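You operate a simulated robot arm through the tools that you are given. There is no shell and no other tool.

The job below is to be done with a simulated robot arm. You get a single attempt, and the scene is never put back.

JOB
Unlock and start press B; once at speed, switch the heater off.
Fine: blue padlock on its peg, isolator on; watch the speed gauge come to 40 rpm, within 3, with the heater still on; it is left running; the black padlock stays on its peg.

Only the result counts: the job must be done as asked and must still hold three seconds after the hand-in. Knocking over, shifting, dropping, spilling or breaking anything else fails it.

ROBOT AND FRAMES
A 7-joint arm with a two-finger parallel gripper, fixed in place. Base frame: the origin is on the floor under the middle of its stand, x ahead of it, y to its left, z up. Lengths are in m, angles in degrees, forces in N, time in s.
With the tool pointing down near the work surface it reaches from about 0.44 to 0.92 m from the base axis. Its first joint turns from -143.0 to 143.0 degrees. Payload 3 kg.
The TCP is the grasp point between the finger pads, 0.03 m short of the fingertips. In the tool frame z runs along the fingers and y along their closing line. Largest opening 0.094 m; finger width 0.028, thickness 0.01; the body of the gripper, 0.05 by 0.096 m, starts 0.055 m behind the TCP.
Orientation is that of the tool frame in the base frame, as a unit quaternion [x, y, z, w]. With the fingers straight down and closing along the base's y, the tool's x points along the base's -x, its y along +y and its z along -z.

CONTROLS
- The arm moves only by the tool drive_tool. Its argument "targets" is a list of rows, each a list of 3 entries, a list of its own where there are three numbers: the shift along the base's x, y, z in m, then the turn, a rotation vector about the base's x, y, z in degrees, then the opening, from 0 (shut) to 1 (fully open). In form: [[[x, y, z], [wx, wy, wz], claw], ...]. A call has 1 to 20 rows; each row shifts and turns the commanded pose from where the row before left it. Each row takes 0.2 s and may step no farther than 0.05 m and 8.6 degrees from the row before; otherwise, or with a gripper value out of range, the whole call is refused. Where a pose cannot be reached the arm comes as near as it can. A force on the tool above 40 N (or 10 N above the force at the start of the call, whichever is more), or a blocked arm, ends the call early, and 0.2 s more pass. The fingers move at their own pace (about 0.072 m/s each) and stop on an object; they squeeze with about 36 N. The grip force told is the motor's: it shows also when the fingers shut on nothing. Time passes only in rows, and 0.2 s behind the last, so rows that do not move let the fingers close. The reply holds the time, the measured pose of the TCP, the force on the tool along the base axes, the opening and the grip force, in the units named above and with some noise, with the torque about the TCP (base axes, N m) and any sound that the robot's microphone picked up.
- Cameras (640 x 400 px; columns grow to the right, rows downward): "scene" is fixed at [0.042, 0.646, 1.4811]; the picture's right is [-0.66, -0.75, 0.00], its down [-0.37, 0.33, -0.87] and it looks along [0.65, -0.58, -0.49] (base axes); focal length 214 px, centre (320, 200). "wrist" rides on the gripper at [0.076, 0.014, -0.103] in the tool frame; the picture's right is [-0.18, 0.98, 0.00], its down [-0.75, -0.14, -0.64] and it looks along [-0.63, -0.12, 0.77] (tool axes); focal length 243 px, centre (320, 200).
- camera(camera): a new picture of that camera. No time passes.
- measure_at(camera, pixels): for up to 12 pixels [column, row] of the newest picture of that camera ("zoom" is the newest enlarged one), the place [x, y, z] in the base frame of the surface seen there, good to about 0.002 m, but the place of the scene camera against the robot may be out by one fixed shift of up to 0.012 m in any direction. No time passes.
- zoom(camera, box): a new picture of the part [left, top, right, bottom] of that camera's present view, enlarged. No time passes.
- finish_job(): hands the job in; it is judged then, once.

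Open the gripper and draw the arm clear of the work before you hand the job in, unless the task says otherwise.

The tools are called after "Call:" as name(argument=value, ...) on one line, values as JSON. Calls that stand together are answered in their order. drive_tool: Moves the arm, as the interface text tells. Its arguments: {"type":"object","properties":{"targets":{"type":"array","items":{"type":"array"}}},"required":["targets"]} The other tools are called the same way: camera (camera) takes a picture; measure_at (camera, pixels) gives the place of the surface under pixels of a picture; zoom (camera, box) takes an enlarged picture of a part of a camera's view; finish_job () hands the job in.

At the start:

```text
t: 0.0
position: [0.1717, 0.4152, 1.2896]
ee_rot: [0.0, 1.0, 0.001, -0.003]
ft_force: [0.3, 0.4, -0.2]
moment: [0.02, 0.05, 0.02]
width: 0.0939
grip_force: 0.1
```

scene: 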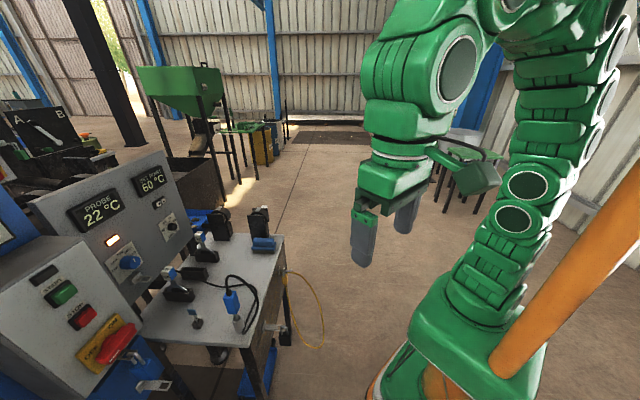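
wrist: 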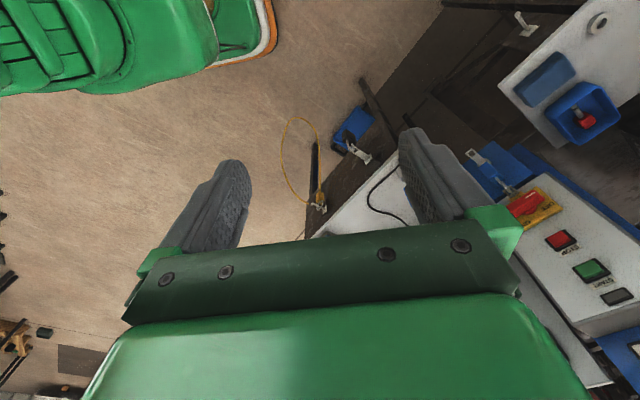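

I start by looking at the scene camera closely: control boxes at left (20-190, 150-400) and the table with tools in the middle.

Call:
zoom(camera="scene", box=[0, 220, 200, 400])

Call:
zoom(camera="scene", box=[30, 140, 230, 300])

Call:
zoom(camera="scene", box=[150, 190, 310, 350])

Call:
zoom(camera="scene", box=[0, 80, 160, 190])

Call:
zoom(camera="wrist", box=[440, 0, 640, 320])

```text
2.22 times, centred on (100, 310) of scene
```

zoom: 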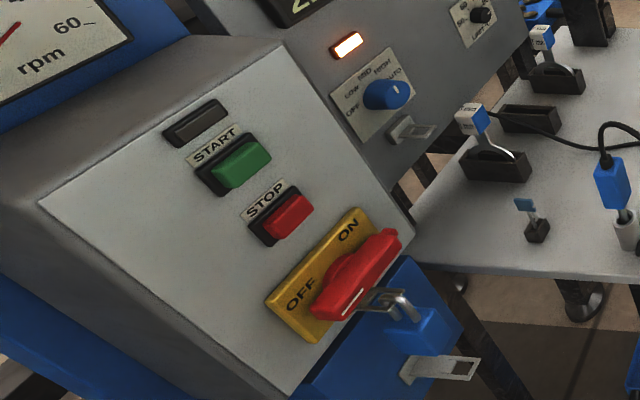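

```text
2.50 times, centred on (130, 220) of scene
```

zoom: 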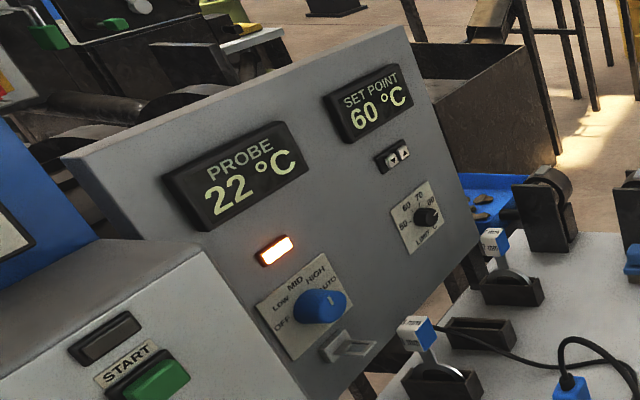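

```text
2.50 times, centred on (230, 270) of scene
```

zoom: 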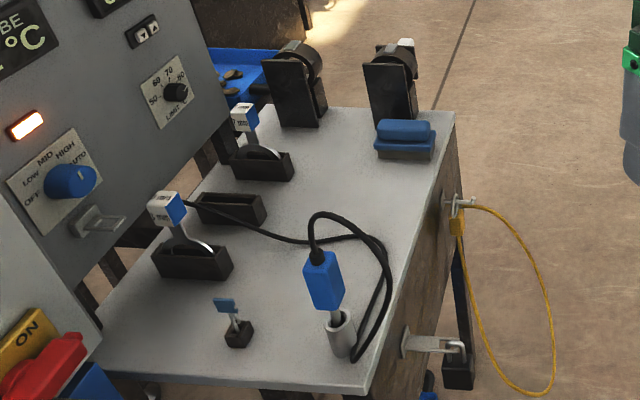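

```text
3.64 times, centred on (80, 135) of scene
```

zoom: 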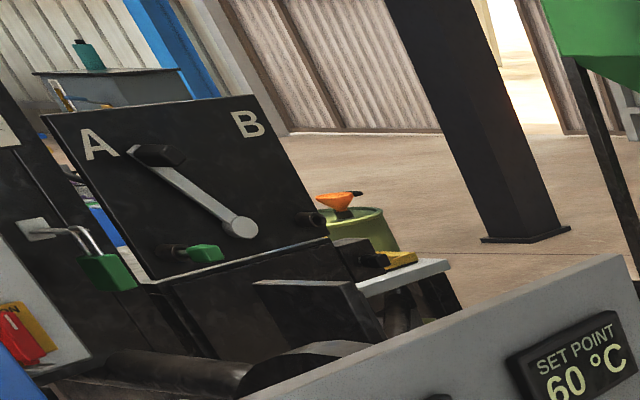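

```text
1.25 times, centred on (540, 160) of wrist
```

zoom: 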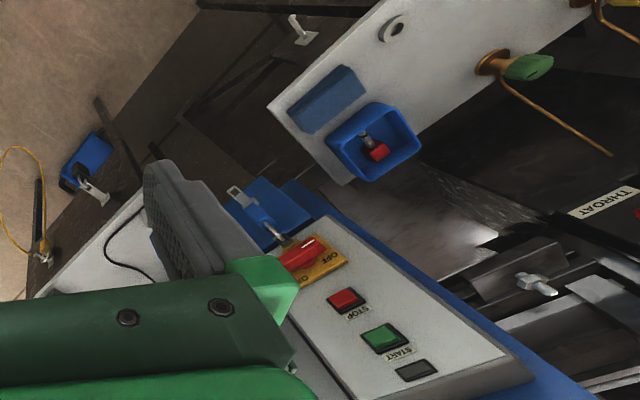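

I measure key places: panel corners, isolator, padlock, buttons, heater knob, key stand, tools on the table.

Call:
measure_at(camera="scene", pixels=[[118, 343], [130, 378], [62, 292], [83, 317], [128, 263], [195, 318], [195, 323], [138, 390], [130, 260], [155, 282], [110, 243], [170, 226]])

Call:
measure_at(camera="scene", pixels=[[240, 345], [283, 237], [232, 302], [170, 272], [197, 238], [225, 218], [258, 218], [262, 242], [25, 205], [160, 153], [195, 240], [100, 310]])

Call:
measure_at(camera="scene", pixels=[[18, 115], [60, 113], [40, 125], [60, 136], [26, 147], [5, 167], [10, 280], [5, 225], [180, 90], [222, 158], [235, 320], [115, 375]])

```text
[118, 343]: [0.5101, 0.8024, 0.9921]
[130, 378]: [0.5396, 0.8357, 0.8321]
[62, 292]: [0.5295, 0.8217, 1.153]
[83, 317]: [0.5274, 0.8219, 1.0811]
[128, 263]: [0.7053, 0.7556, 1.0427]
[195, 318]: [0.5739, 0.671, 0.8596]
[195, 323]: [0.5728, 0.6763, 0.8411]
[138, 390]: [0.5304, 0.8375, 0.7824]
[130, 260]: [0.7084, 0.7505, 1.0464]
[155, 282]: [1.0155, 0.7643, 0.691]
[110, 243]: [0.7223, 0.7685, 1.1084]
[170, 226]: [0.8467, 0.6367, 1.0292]
```

```text
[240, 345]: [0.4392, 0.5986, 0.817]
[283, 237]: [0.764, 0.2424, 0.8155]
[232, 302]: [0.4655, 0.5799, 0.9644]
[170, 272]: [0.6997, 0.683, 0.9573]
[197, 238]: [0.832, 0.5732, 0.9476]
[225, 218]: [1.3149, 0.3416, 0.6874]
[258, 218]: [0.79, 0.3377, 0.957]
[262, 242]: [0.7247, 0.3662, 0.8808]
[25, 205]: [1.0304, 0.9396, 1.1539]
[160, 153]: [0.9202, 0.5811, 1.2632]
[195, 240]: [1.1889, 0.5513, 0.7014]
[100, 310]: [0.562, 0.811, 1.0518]
```

```text
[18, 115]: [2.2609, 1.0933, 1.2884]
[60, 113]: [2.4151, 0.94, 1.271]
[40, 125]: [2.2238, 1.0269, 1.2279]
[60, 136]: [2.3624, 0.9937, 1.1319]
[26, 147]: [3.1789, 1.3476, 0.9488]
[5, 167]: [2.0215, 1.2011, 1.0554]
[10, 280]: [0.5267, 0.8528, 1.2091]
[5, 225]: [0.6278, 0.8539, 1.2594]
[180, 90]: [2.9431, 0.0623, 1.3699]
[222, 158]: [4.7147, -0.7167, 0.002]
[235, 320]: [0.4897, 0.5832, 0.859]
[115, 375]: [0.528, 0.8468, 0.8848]
```

I measure points in the wrist picture (which is free of the fixed shift): white panel at (560,80), blue box (585,118), hooks (360,155), (318,205), etc.

Call:
measure_at(camera="wrist", pixels=[[587, 121], [580, 110], [545, 80], [598, 20], [525, 25], [352, 125], [360, 155], [527, 205], [505, 185], [480, 155], [510, 160], [561, 240]])

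Call:
zoom(camera="wrist", box=[480, 0, 640, 160])

Call:
zoom(camera="wrist", box=[270, 90, 430, 250])

Call:
zoom(camera="scene", box=[0, 180, 80, 280])

```text
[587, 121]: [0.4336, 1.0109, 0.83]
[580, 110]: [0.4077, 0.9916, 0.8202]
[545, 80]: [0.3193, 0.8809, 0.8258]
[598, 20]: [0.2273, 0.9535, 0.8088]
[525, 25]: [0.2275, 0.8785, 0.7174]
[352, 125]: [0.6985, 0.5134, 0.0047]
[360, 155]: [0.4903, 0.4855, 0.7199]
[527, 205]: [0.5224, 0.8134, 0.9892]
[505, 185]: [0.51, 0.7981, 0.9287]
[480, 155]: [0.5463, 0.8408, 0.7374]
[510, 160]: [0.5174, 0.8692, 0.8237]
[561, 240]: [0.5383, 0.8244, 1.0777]
```

```text
2.50 times, centred on (560, 80) of wrist
```

zoom: 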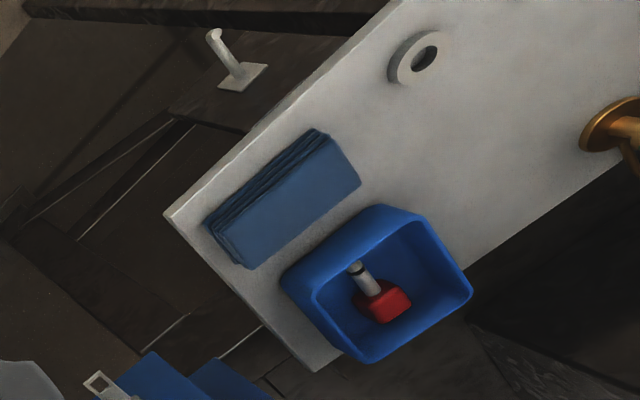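

```text
2.50 times, centred on (350, 170) of wrist
```

zoom: 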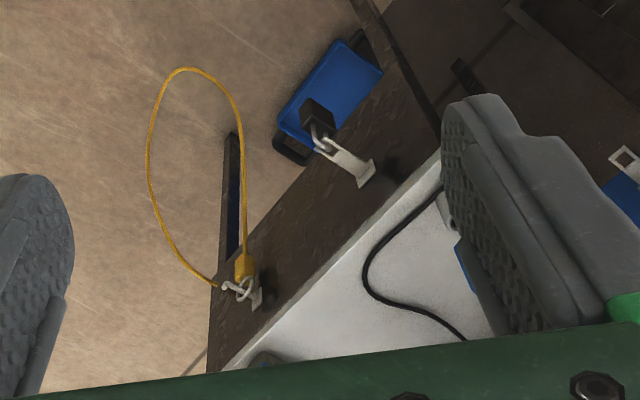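

```text
4.00 times, centred on (40, 230) of scene
```

zoom: 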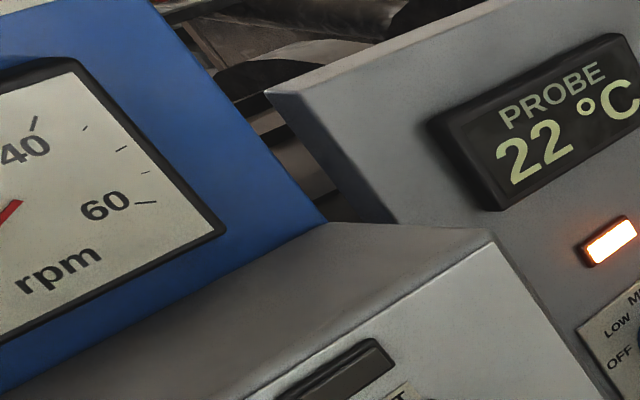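

The zoom widens narrow boxes beyond the frame edge, so I use that to look at the gauge at the left and areas outside the picture.

Call:
zoom(camera="scene", box=[0, 100, 4, 400])

Call:
zoom(camera="scene", box=[0, 200, 4, 300])

Call:
zoom(camera="scene", box=[60, 398, 320, 400])

Call:
zoom(camera="wrist", box=[638, 0, 640, 400])

```text
1.33 times, centred on (2, 250) of scene
```

zoom: 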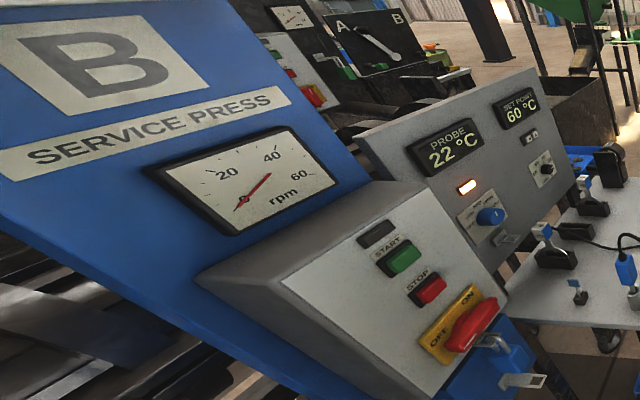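

```text
4.00 times, centred on (2, 250) of scene
```

zoom: 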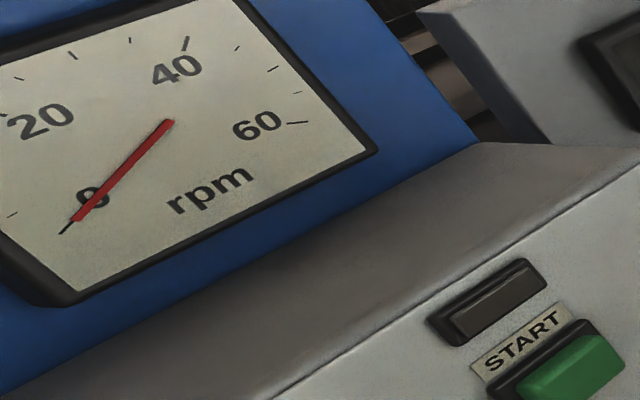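

```text
2.46 times, centred on (190, 399) of scene
```

zoom: 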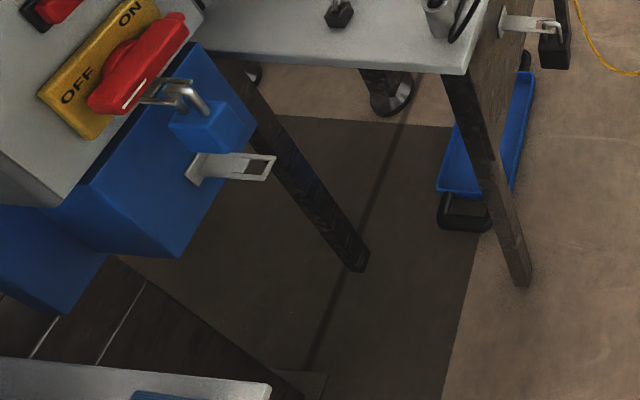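

```text
1.00 times, centred on (639, 200) of wrist (not enlarged: the box is as wide or as high as the picture)
```

zoom: 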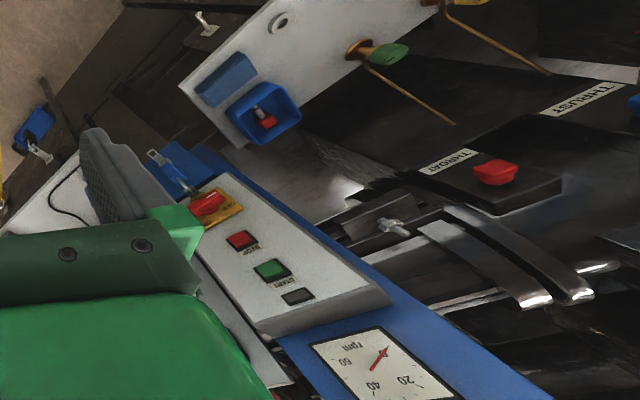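

I zoom in hard on the individual items: blue-tagged key (195,318), padlock and bracket (140,375), bench items with blue tags, cable plug, heater bracket.

Call:
zoom(camera="scene", box=[100, 340, 164, 380])

Call:
zoom(camera="scene", box=[110, 370, 174, 400])

Call:
zoom(camera="scene", box=[170, 300, 234, 340])

Call:
zoom(camera="scene", box=[150, 225, 230, 305])

Call:
zoom(camera="scene", box=[110, 230, 190, 290])

Call:
zoom(camera="scene", box=[220, 270, 310, 350])

Call:
zoom(camera="scene", box=[200, 190, 290, 270])

```text
10.00 times, centred on (132, 360) of scene
```

zoom: 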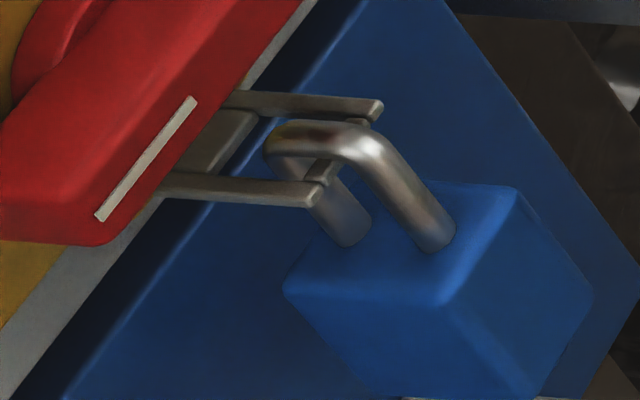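

```text
10.00 times, centred on (142, 385) of scene
```

zoom: 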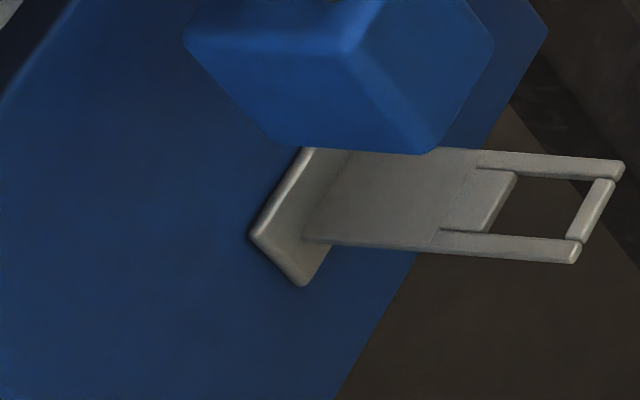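

```text
10.00 times, centred on (202, 320) of scene
```

zoom: 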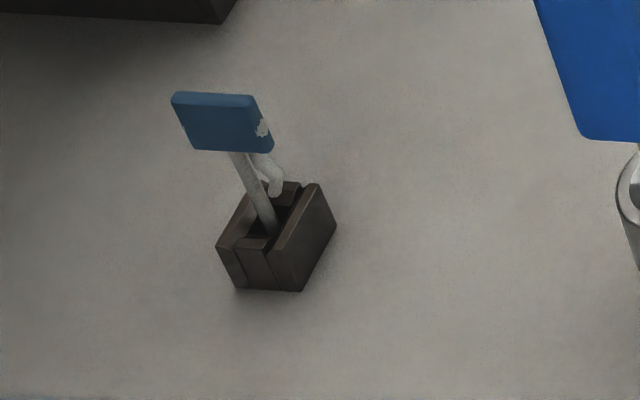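

```text
5.00 times, centred on (190, 265) of scene
```

zoom: 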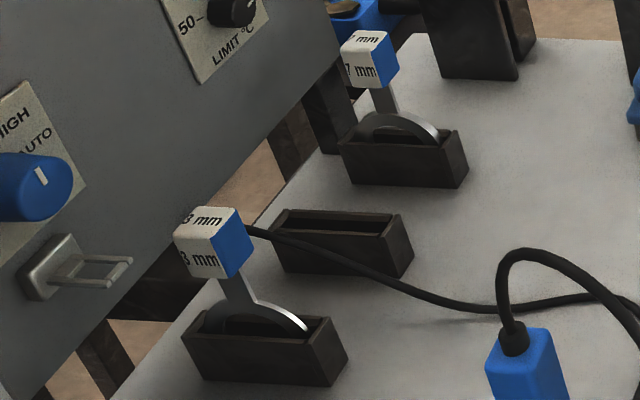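

```text
6.67 times, centred on (150, 260) of scene
```

zoom: 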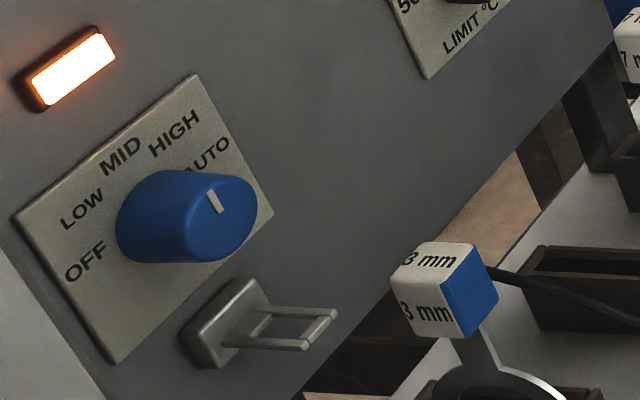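

```text
5.00 times, centred on (265, 310) of scene
```

zoom: 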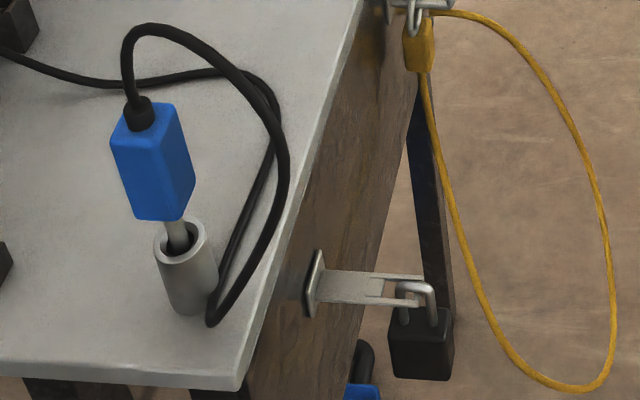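

```text
5.00 times, centred on (245, 230) of scene
```

zoom: 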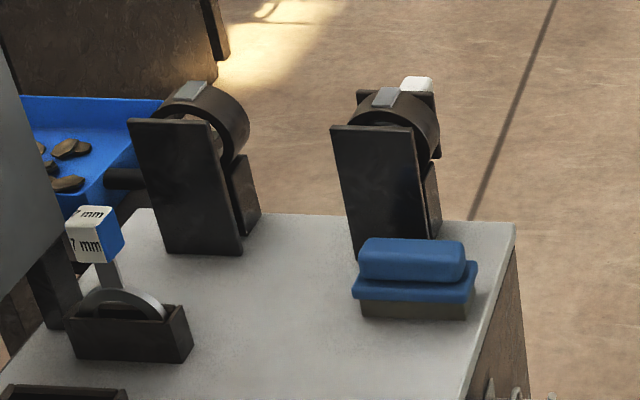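

I measure points on the box face, the isolator plate, hasp and pegs using both pictures to fix the geometry.

Call:
measure_at(camera="wrist", pixels=[[540, 260], [590, 290], [630, 250], [600, 215], [560, 190], [535, 235], [615, 305], [545, 195], [512, 210], [540, 205], [475, 157], [507, 187]])

Call:
zoom(camera="scene", box=[100, 340, 164, 380])

Call:
measure_at(camera="zoom", pixels=[[380, 105], [310, 195], [330, 135], [270, 145], [345, 240], [430, 240], [290, 290], [515, 190], [590, 300], [440, 300], [235, 100], [165, 180]])

Call:
zoom(camera="scene", box=[110, 370, 174, 400])

Call:
measure_at(camera="zoom", pixels=[[300, 150], [260, 235], [300, 275], [400, 200], [500, 195], [550, 160], [620, 170], [595, 210], [575, 255], [510, 250], [350, 60], [480, 50]])

```text
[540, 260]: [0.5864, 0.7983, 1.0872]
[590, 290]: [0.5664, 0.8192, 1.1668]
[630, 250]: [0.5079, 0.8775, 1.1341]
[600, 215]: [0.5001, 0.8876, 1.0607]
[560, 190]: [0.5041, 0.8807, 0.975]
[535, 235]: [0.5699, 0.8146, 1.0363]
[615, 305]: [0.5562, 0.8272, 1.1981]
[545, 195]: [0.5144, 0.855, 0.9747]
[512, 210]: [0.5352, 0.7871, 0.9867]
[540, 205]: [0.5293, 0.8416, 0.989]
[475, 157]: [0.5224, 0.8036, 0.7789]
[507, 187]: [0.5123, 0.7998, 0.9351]
```

```text
10.00 times, centred on (132, 360) of scene
```

zoom: 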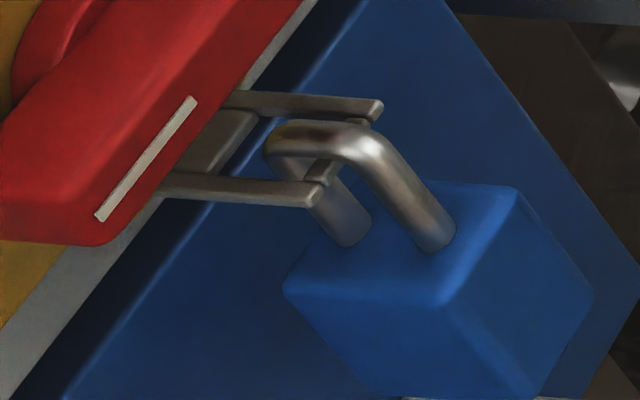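

```text
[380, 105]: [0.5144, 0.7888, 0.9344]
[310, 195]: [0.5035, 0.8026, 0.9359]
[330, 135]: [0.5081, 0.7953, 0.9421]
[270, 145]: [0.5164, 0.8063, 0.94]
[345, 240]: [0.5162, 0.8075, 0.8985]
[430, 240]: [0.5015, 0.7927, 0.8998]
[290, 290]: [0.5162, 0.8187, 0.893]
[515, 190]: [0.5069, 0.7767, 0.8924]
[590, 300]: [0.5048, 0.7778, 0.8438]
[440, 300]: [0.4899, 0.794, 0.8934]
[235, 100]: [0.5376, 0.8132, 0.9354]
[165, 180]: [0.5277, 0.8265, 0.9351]
```

```text
10.00 times, centred on (142, 385) of scene
```

zoom: 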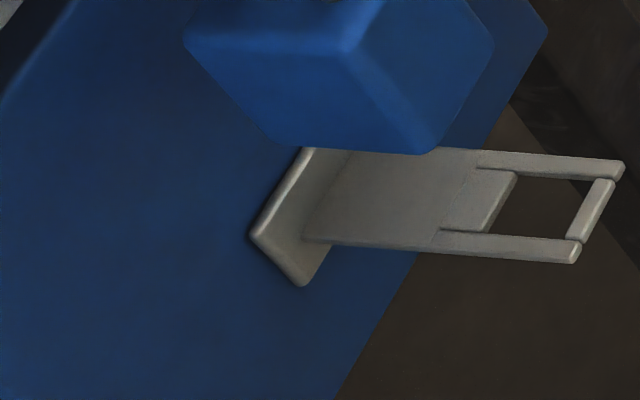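

```text
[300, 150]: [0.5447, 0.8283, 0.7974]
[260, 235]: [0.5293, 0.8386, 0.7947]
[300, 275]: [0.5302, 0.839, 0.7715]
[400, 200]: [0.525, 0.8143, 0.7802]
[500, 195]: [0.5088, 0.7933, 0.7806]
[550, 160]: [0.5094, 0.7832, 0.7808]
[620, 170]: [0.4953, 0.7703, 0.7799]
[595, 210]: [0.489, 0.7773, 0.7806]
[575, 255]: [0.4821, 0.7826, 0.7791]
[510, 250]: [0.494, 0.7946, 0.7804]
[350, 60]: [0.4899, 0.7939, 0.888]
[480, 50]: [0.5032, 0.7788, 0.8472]
```

The box face is vertical with its plane x+y≈1.385, hasp bar at about (0.509,0.796,0.935), and the peg below at z≈0.78. I yaw the tool 45° and tilt it so the wrist camera can look level at the padlock.

Call:
drive_tool(targets=[[[0.015, 0.015, -0.02], [0, 0, 7.5], 1], [[0.015, 0.015, -0.02], [0, 0, 7.5], 1], [[0.015, 0.015, -0.02], [0, 0, 7.5], 1], [[0.015, 0.015, -0.02], [0, 0, 7.5], 1], [[0.015, 0.015, -0.02], [0, 0, 7.5], 1], [[0.015, 0.015, -0.02], [0, 0, 7.5], 1], [[0.01, 0.01, -0.03], [5.16, -5.16, 0], 1], [[0.01, 0.01, -0.03], [5.16, -5.16, 0], 1], [[0.01, 0.01, -0.03], [5.16, -5.16, 0], 1], [[0.01, 0.01, -0.03], [5.16, -5.16, 0], 1], [[0.01, 0.01, -0.03], [5.16, -5.16, 0], 1], [[0.01, 0.01, -0.03], [5.16, -5.16, 0], 1], [[0.01, 0.01, -0.03], [5.16, -5.16, 0], 1]])

Call:
camera(camera="wrist")

Call:
camera(camera="scene")

```text
t: 2.8
position: [0.3342, 0.5749, 0.9621]
ee_rot: [-0.328, 0.843, 0.177, 0.387]
ft_force: [-0.1, 0.3, 0.4]
moment: [0.04, -0.01, -0.03]
width: 0.0942
grip_force: 0.1
```

```text
taken
```

wrist: 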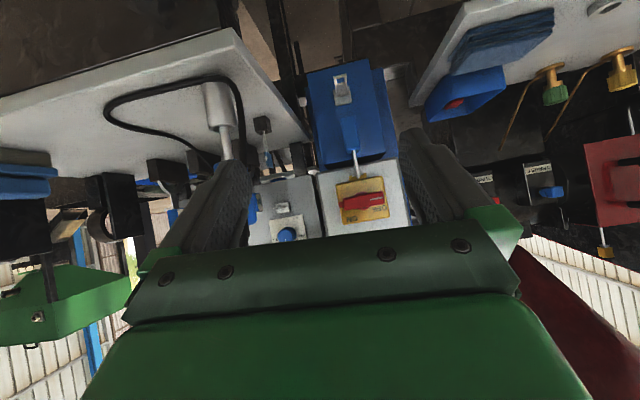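

```text
taken
```

scene: 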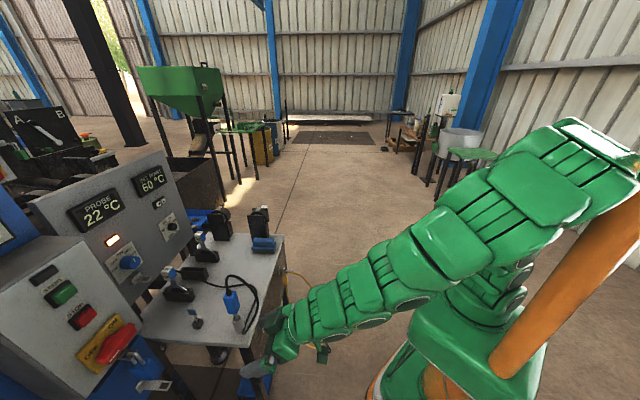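

The wrist picture (upside-down) shows the blue column with the padlock and peg near (345,110). I zoom there.

Call:
zoom(camera="wrist", box=[300, 60, 410, 230])

Call:
zoom(camera="wrist", box=[310, 110, 390, 190])

Call:
zoom(camera="wrist", box=[180, 70, 320, 250])

Call:
zoom(camera="wrist", box=[240, 110, 290, 180])

```text
2.35 times, centred on (355, 145) of wrist
```

zoom: 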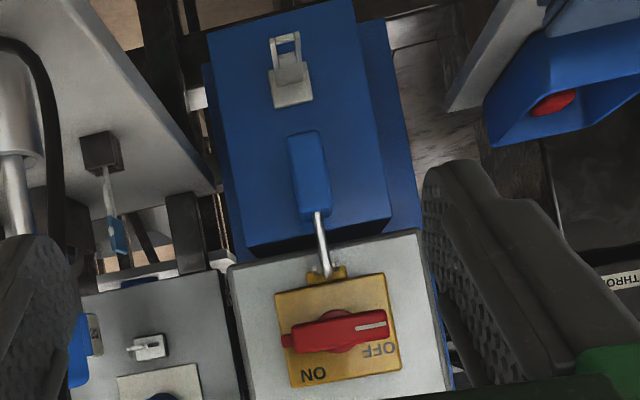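

```text
5.00 times, centred on (350, 150) of wrist
```

zoom: 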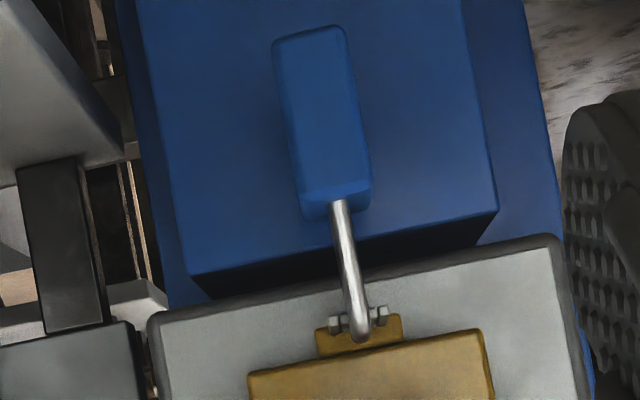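

```text
2.22 times, centred on (250, 160) of wrist
```

zoom: 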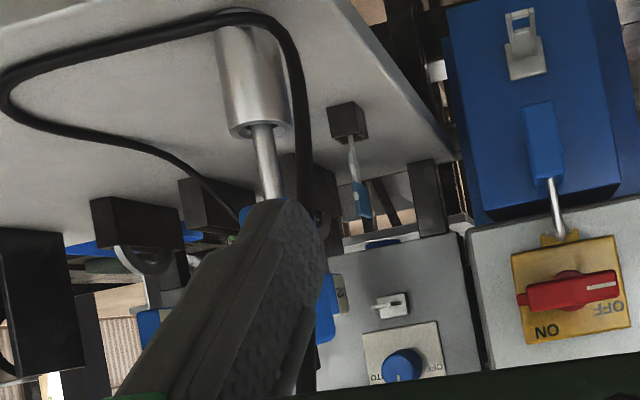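

```text
5.71 times, centred on (265, 145) of wrist
```

zoom: 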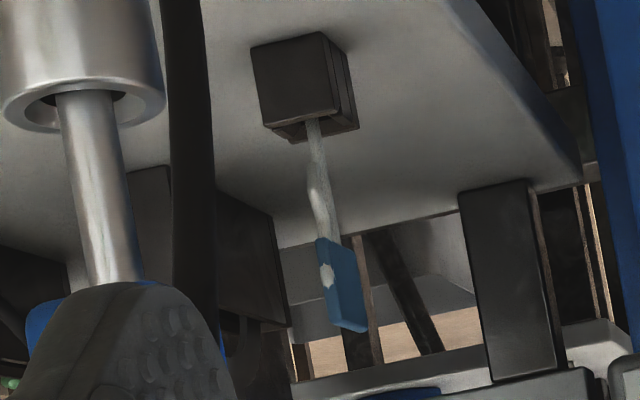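

No keyway on the front or the -u side, so it must be underneath. I check the neighbouring left table's edges and the bench's left edge before lowering the arm for a look from below.

Call:
measure_at(camera="wrist", pixels=[[413, 103], [440, 50], [465, 8], [425, 105], [305, 140], [234, 32], [270, 85], [262, 125], [268, 158], [225, 100], [225, 150], [395, 70]])

Call:
zoom(camera="scene", box=[60, 398, 320, 400])

Call:
measure_at(camera="zoom", pixels=[[265, 390], [200, 375], [60, 365], [20, 360], [130, 390], [100, 60], [185, 250], [60, 310], [470, 195], [450, 215], [525, 280], [465, 70]])

```text
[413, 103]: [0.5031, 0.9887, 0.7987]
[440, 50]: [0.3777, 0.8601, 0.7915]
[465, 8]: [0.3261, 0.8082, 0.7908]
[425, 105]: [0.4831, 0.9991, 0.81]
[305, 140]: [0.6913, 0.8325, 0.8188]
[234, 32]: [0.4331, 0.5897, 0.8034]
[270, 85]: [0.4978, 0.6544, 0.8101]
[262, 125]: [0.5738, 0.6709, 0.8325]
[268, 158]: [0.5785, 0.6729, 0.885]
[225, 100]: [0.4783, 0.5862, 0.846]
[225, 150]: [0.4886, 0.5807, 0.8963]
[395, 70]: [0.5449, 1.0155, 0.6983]
```

```text
2.46 times, centred on (190, 399) of scene
```

zoom: 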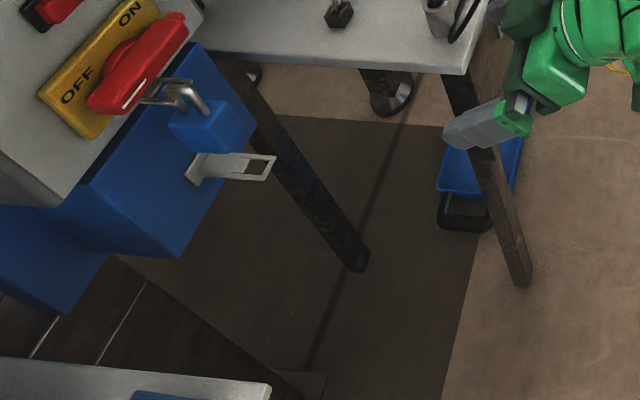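

```text
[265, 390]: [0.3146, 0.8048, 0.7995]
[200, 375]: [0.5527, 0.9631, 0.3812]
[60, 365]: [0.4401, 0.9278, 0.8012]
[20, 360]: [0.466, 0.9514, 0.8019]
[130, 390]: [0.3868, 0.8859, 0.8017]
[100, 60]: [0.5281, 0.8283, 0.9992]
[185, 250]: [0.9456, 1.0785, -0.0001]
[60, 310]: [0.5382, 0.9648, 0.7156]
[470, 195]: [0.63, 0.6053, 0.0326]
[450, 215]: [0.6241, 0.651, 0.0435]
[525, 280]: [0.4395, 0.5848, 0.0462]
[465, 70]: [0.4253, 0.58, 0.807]
```

The gap between bench (u=-0.111) and left table (u=-0.345) is clear, so I lower the hand to u≈-0.207, z≈0.765 with a 75° pitch to look up at the padlock's underside.

Call:
drive_tool(targets=[[[-0.01, 0.03, -0.02], [3.394, -3.394, 0], 1], [[-0.01, 0.03, -0.035], [3.394, -3.394, 0], 1], [[0.013, 0.008, -0.045], [3.394, -3.394, 0], 1], [[0.018, 0.006, -0.045], [3.394, -3.394, 0], 1], [[0.018, 0.006, -0.045], [3.394, -3.394, 0], 1]])

Call:
camera(camera="wrist")

Call:
camera(camera="scene")

```text
t: 4.0
position: [0.3628, 0.6563, 0.769]
ee_rot: [-0.305, 0.734, 0.232, 0.561]
ft_force: [0.6, 0.0, 0.4]
moment: [-0.01, 0.03, -0.02]
width: 0.0939
grip_force: 0.1
```

```text
taken
```

wrist: 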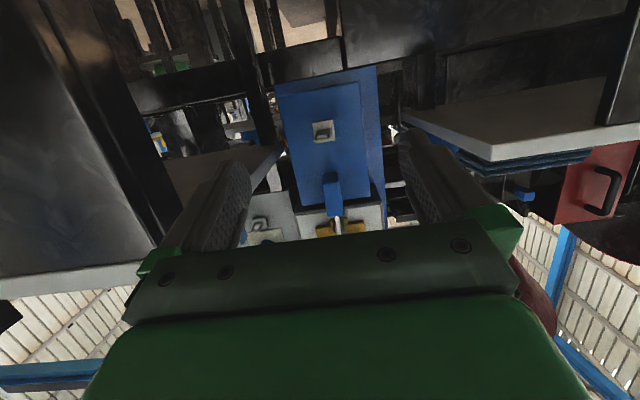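

```text
taken
```

scene: 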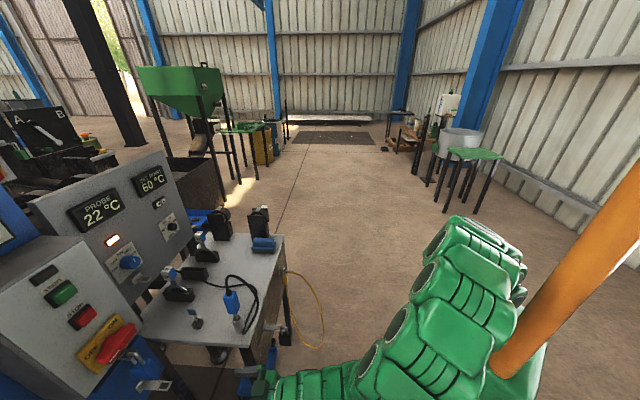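

The underside of the padlock shows near (333,180) in the wrist picture; I zoom in on it and on the peg.

Call:
zoom(camera="wrist", box=[300, 110, 370, 240])

Call:
zoom(camera="wrist", box=[310, 165, 360, 205])

Call:
zoom(camera="wrist", box=[230, 200, 300, 250])

```text
3.08 times, centred on (335, 175) of wrist
```

zoom: 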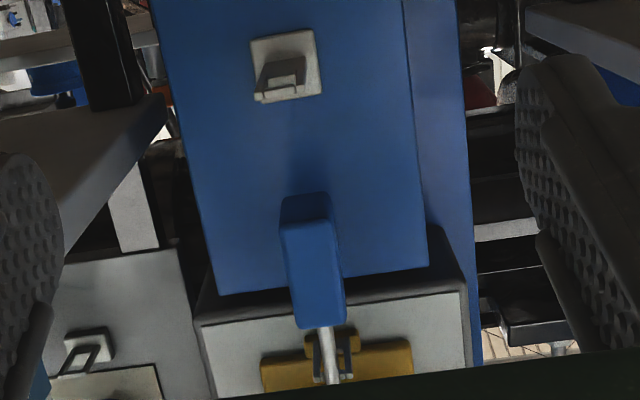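

```text
10.00 times, centred on (335, 185) of wrist
```

zoom: 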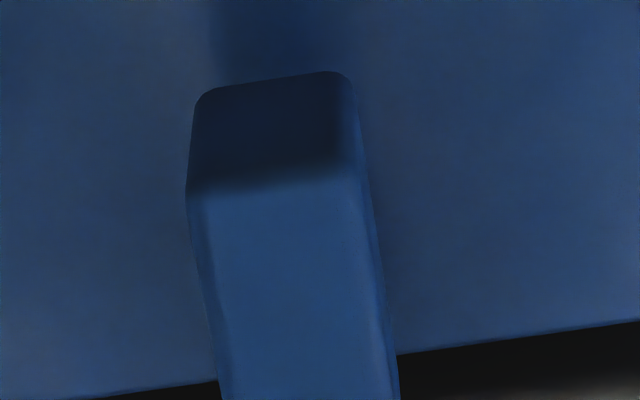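

```text
8.00 times, centred on (265, 225) of wrist
```

zoom: 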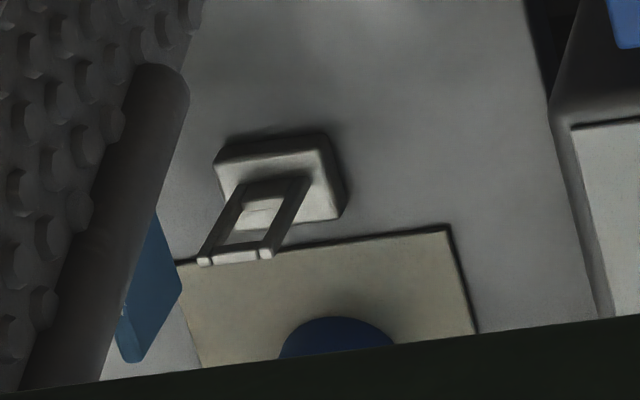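

No keyway is visible on the bottom, front or -u face; it may be on the +u face (toward the bench). I retreat up and back and look at that face from the bench side.

Call:
drive_tool(targets=[[[-0.02, -0.02, 0.04], [-5.45, 5.45, 0], 1], [[-0.02, -0.02, 0.04], [-5.45, 5.45, 0], 1], [[-0.02, -0.02, 0.04], [-5.45, 5.45, 0], 1], [[0.007, -0.024, 0.04], [-5.45, 5.45, 0], 1], [[0.007, -0.024, 0.04], [-5.45, 5.45, 0], 1], [[0.007, -0.024, 0.04], [-5.45, 5.45, 0], 1], [[0.007, -0.024, 0.04], [-5.45, 5.45, 0], 1], [[0.018, -0.0205, 0.01], [0, 0, 7.5], 1], [[0.018, -0.0205, 0.01], [0, 0, 7.5], 1], [[0.018, -0.0205, 0.01], [0, 0, 7.5], 1], [[0.018, -0.0205, 0.01], [0, 0, 7.5], 1]])

Call:
camera(camera="wrist")

Call:
camera(camera="scene")

```text
t: 6.4
position: [0.4033, 0.4162, 1.0927]
ee_rot: [-0.6, 0.78, 0.11, 0.142]
ft_force: [-0.2, 0.5, -0.6]
moment: [-0.03, -0.02, 0.0]
width: 0.0941
grip_force: 0.0
```

```text
taken
```

wrist: 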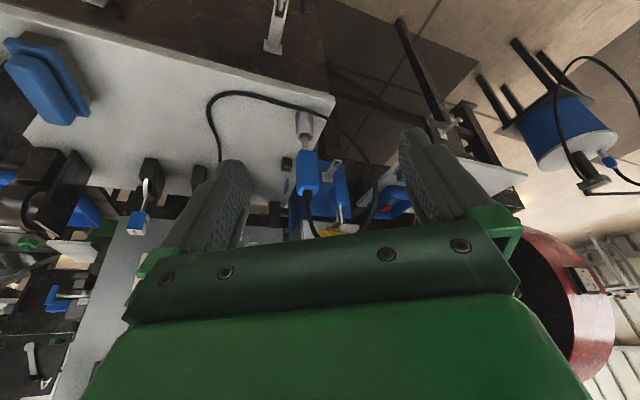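

```text
taken
```

scene: 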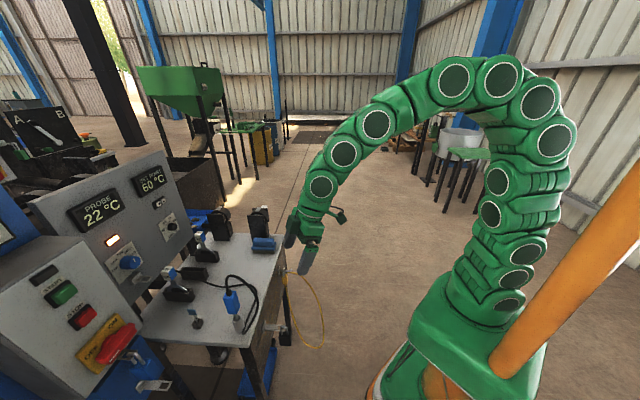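

Call:
zoom(camera="wrist", box=[290, 140, 370, 240])

Call:
zoom(camera="wrist", box=[315, 155, 360, 225])

Call:
zoom(camera="wrist", box=[270, 145, 310, 175])

Call:
zoom(camera="wrist", box=[230, 0, 310, 60])

```text
4.00 times, centred on (330, 190) of wrist
```

zoom: 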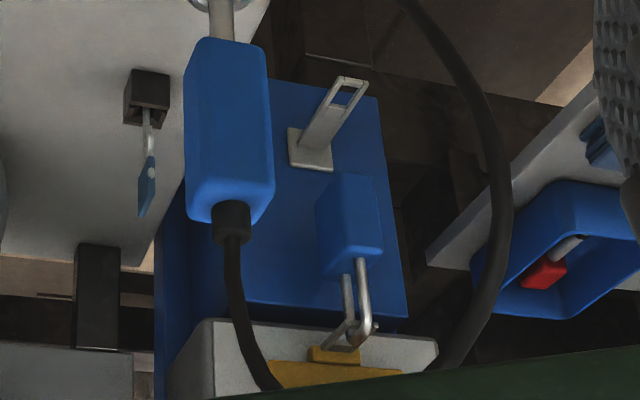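

```text
5.71 times, centred on (338, 190) of wrist
```

zoom: 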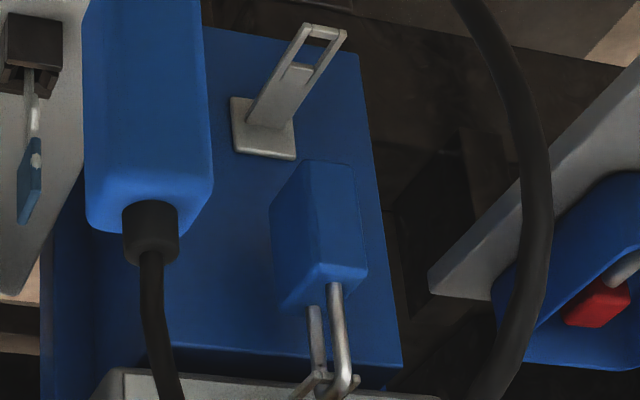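

```text
13.33 times, centred on (290, 160) of wrist
```

zoom: 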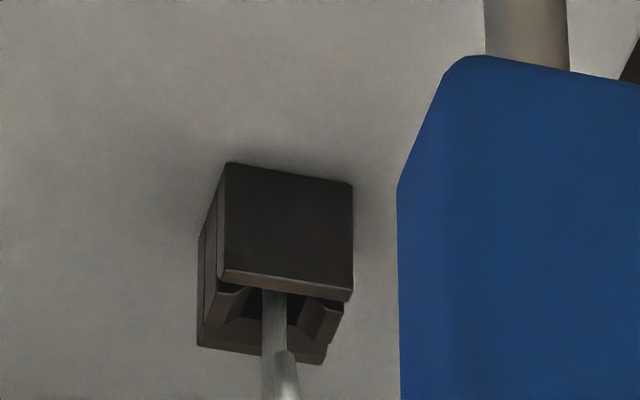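

```text
6.67 times, centred on (270, 30) of wrist
```

zoom: 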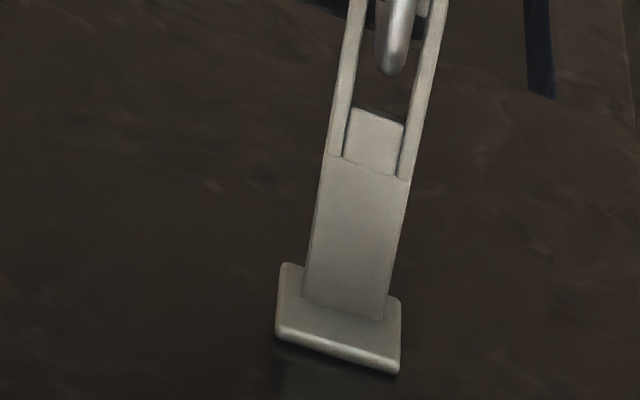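

All side faces are blank; I look closely at the shackle and hasp, and at the key itself.

Call:
zoom(camera="wrist", box=[325, 200, 357, 228])

Call:
zoom(camera="wrist", box=[275, 160, 305, 200])

Call:
zoom(camera="scene", box=[115, 340, 150, 375])

Call:
zoom(camera="wrist", box=[240, 0, 310, 20])

Call:
zoom(camera="scene", box=[180, 305, 210, 335])

```text
14.29 times, centred on (341, 214) of wrist
```

zoom: 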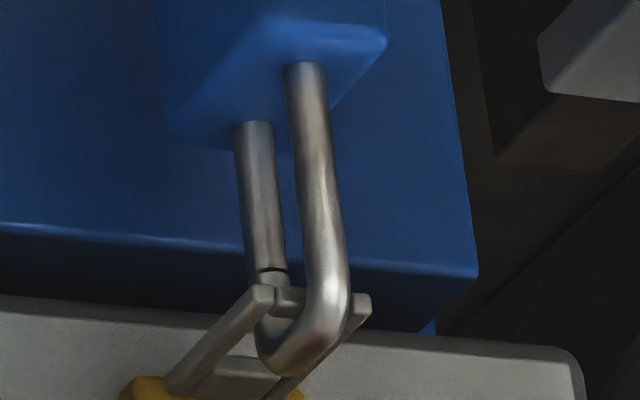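

```text
10.00 times, centred on (290, 180) of wrist
```

zoom: 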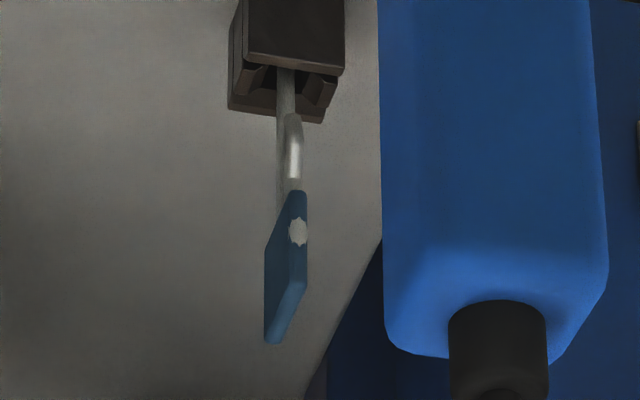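

```text
11.43 times, centred on (132, 358) of scene
```

zoom: 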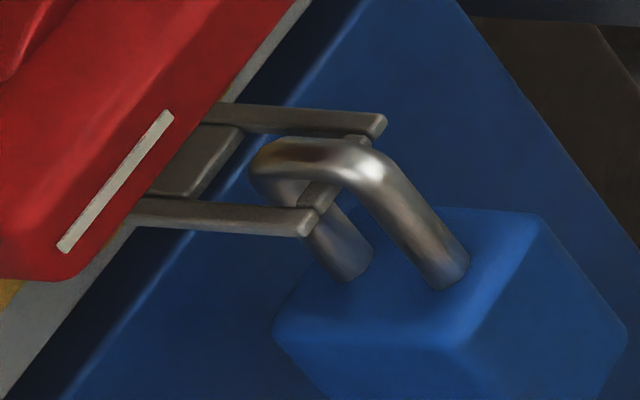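

```text
9.14 times, centred on (275, 10) of wrist
```

zoom: 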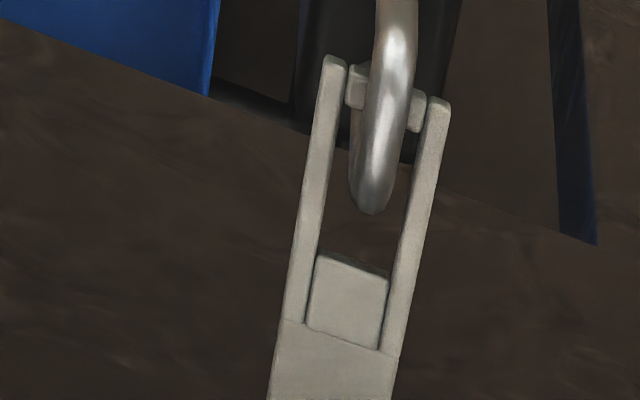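

```text
13.33 times, centred on (195, 320) of scene
```

zoom: 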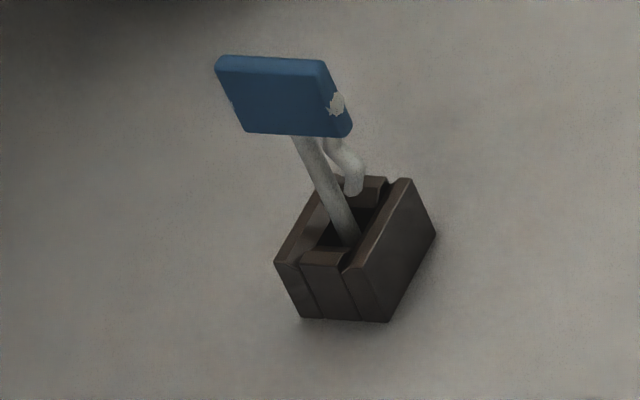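

One shackle leg shows a thin seam, so the lock opens with the key. I go back down along the same path and lower, to look steeply up at the padlock's underside for a keyway.

Call:
drive_tool(targets=[[[-0.018, 0.0205, -0.01], [0, 0, -7.5], 1], [[-0.018, 0.0205, -0.01], [0, 0, -7.5], 1], [[-0.018, 0.0205, -0.01], [0, 0, -7.5], 1], [[-0.018, 0.0205, -0.01], [0, 0, -7.5], 1], [[-0.007, 0.024, -0.04], [5.45, -5.45, 0], 1], [[-0.007, 0.024, -0.04], [5.45, -5.45, 0], 1], [[-0.007, 0.024, -0.04], [5.45, -5.45, 0], 1], [[-0.007, 0.024, -0.04], [5.45, -5.45, 0], 1], [[0.02, 0.02, -0.04], [5.45, -5.45, 0], 1], [[0.02, 0.02, -0.04], [5.45, -5.45, 0], 1], [[0.02, 0.02, -0.04], [5.45, -5.45, 0], 1], [[0.018, 0.018, -0.022], [4.95, -4.95, 0], 1], [[0.018, 0.018, -0.022], [4.95, -4.95, 0], 1], [[0.018, 0.018, -0.02], [4.95, -4.95, 0], 1]])

Call:
camera(camera="wrist")

Call:
camera(camera="scene")

```text
t: 9.4
position: [0.4154, 0.7105, 0.7043]
ee_rot: [-0.256, 0.62, 0.284, 0.685]
ft_force: [0.0, 0.2, -1.0]
moment: [0.0, -0.02, 0.0]
width: 0.094
grip_force: 0.1
```

```text
taken
```

wrist: 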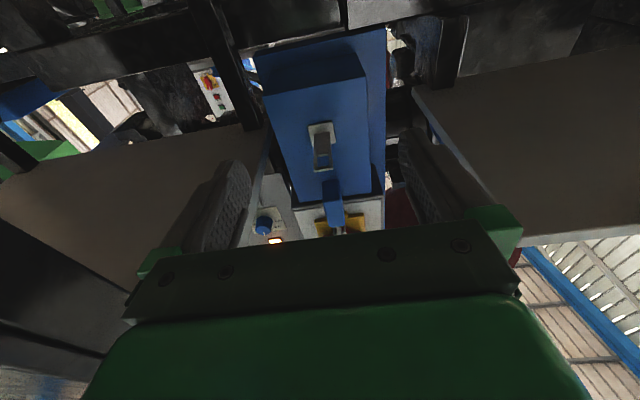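

```text
taken
```

scene: 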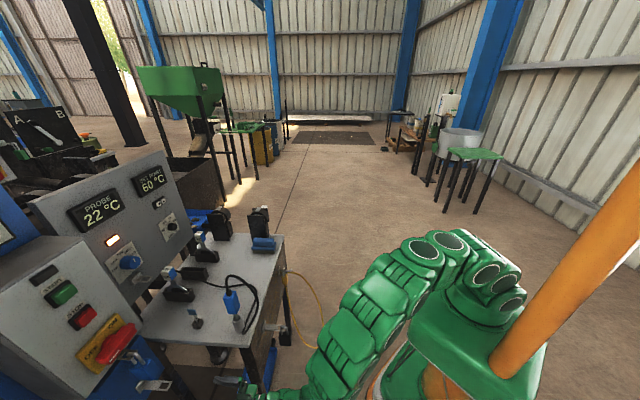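

Call:
zoom(camera="wrist", box=[315, 170, 355, 220])

Call:
zoom(camera="wrist", box=[320, 172, 346, 190])

Call:
zoom(camera="wrist", box=[290, 110, 360, 180])

Call:
measure_at(camera="wrist", pixels=[[333, 184], [328, 190], [340, 190], [333, 215], [322, 150], [322, 130], [310, 128], [332, 128], [270, 225], [300, 170]])

```text
8.00 times, centred on (335, 195) of wrist
```

zoom: 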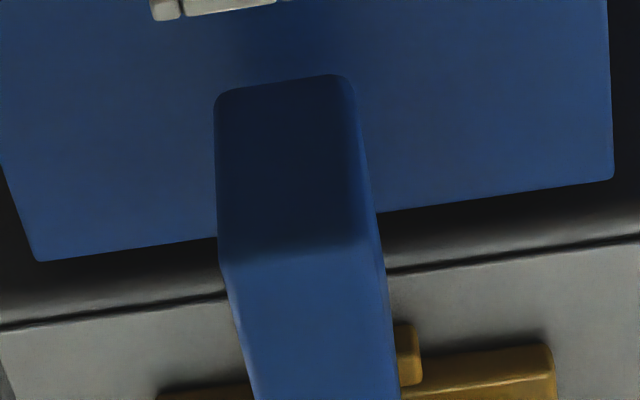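

```text
16.00 times, centred on (333, 181) of wrist
```

zoom: 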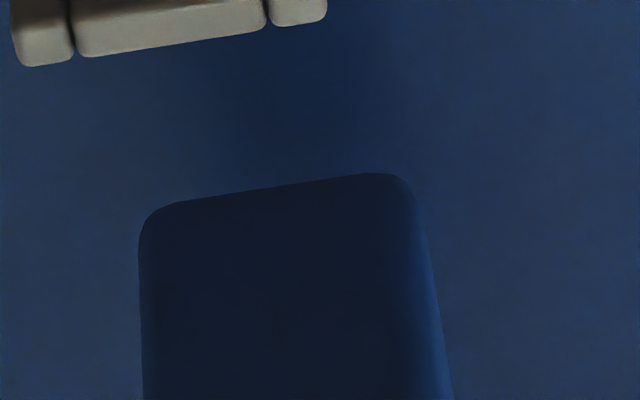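

```text
5.71 times, centred on (325, 145) of wrist
```

zoom: 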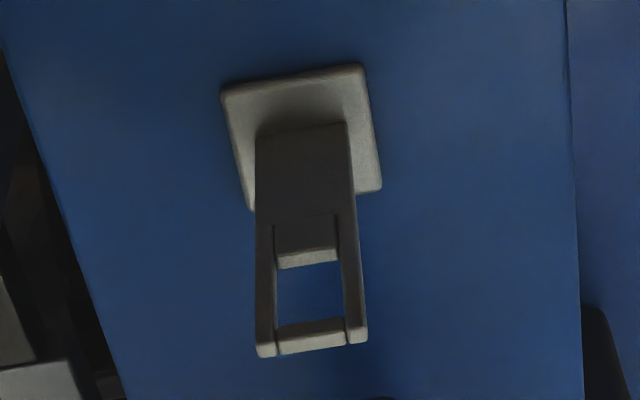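

```text
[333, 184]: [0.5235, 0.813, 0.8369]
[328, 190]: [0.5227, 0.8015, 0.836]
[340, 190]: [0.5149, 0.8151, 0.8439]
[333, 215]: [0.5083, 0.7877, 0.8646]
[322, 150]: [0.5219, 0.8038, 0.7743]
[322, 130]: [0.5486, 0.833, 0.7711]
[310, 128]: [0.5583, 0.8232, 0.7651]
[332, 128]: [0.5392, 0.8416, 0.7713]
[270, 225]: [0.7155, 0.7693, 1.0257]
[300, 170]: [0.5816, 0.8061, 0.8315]
```

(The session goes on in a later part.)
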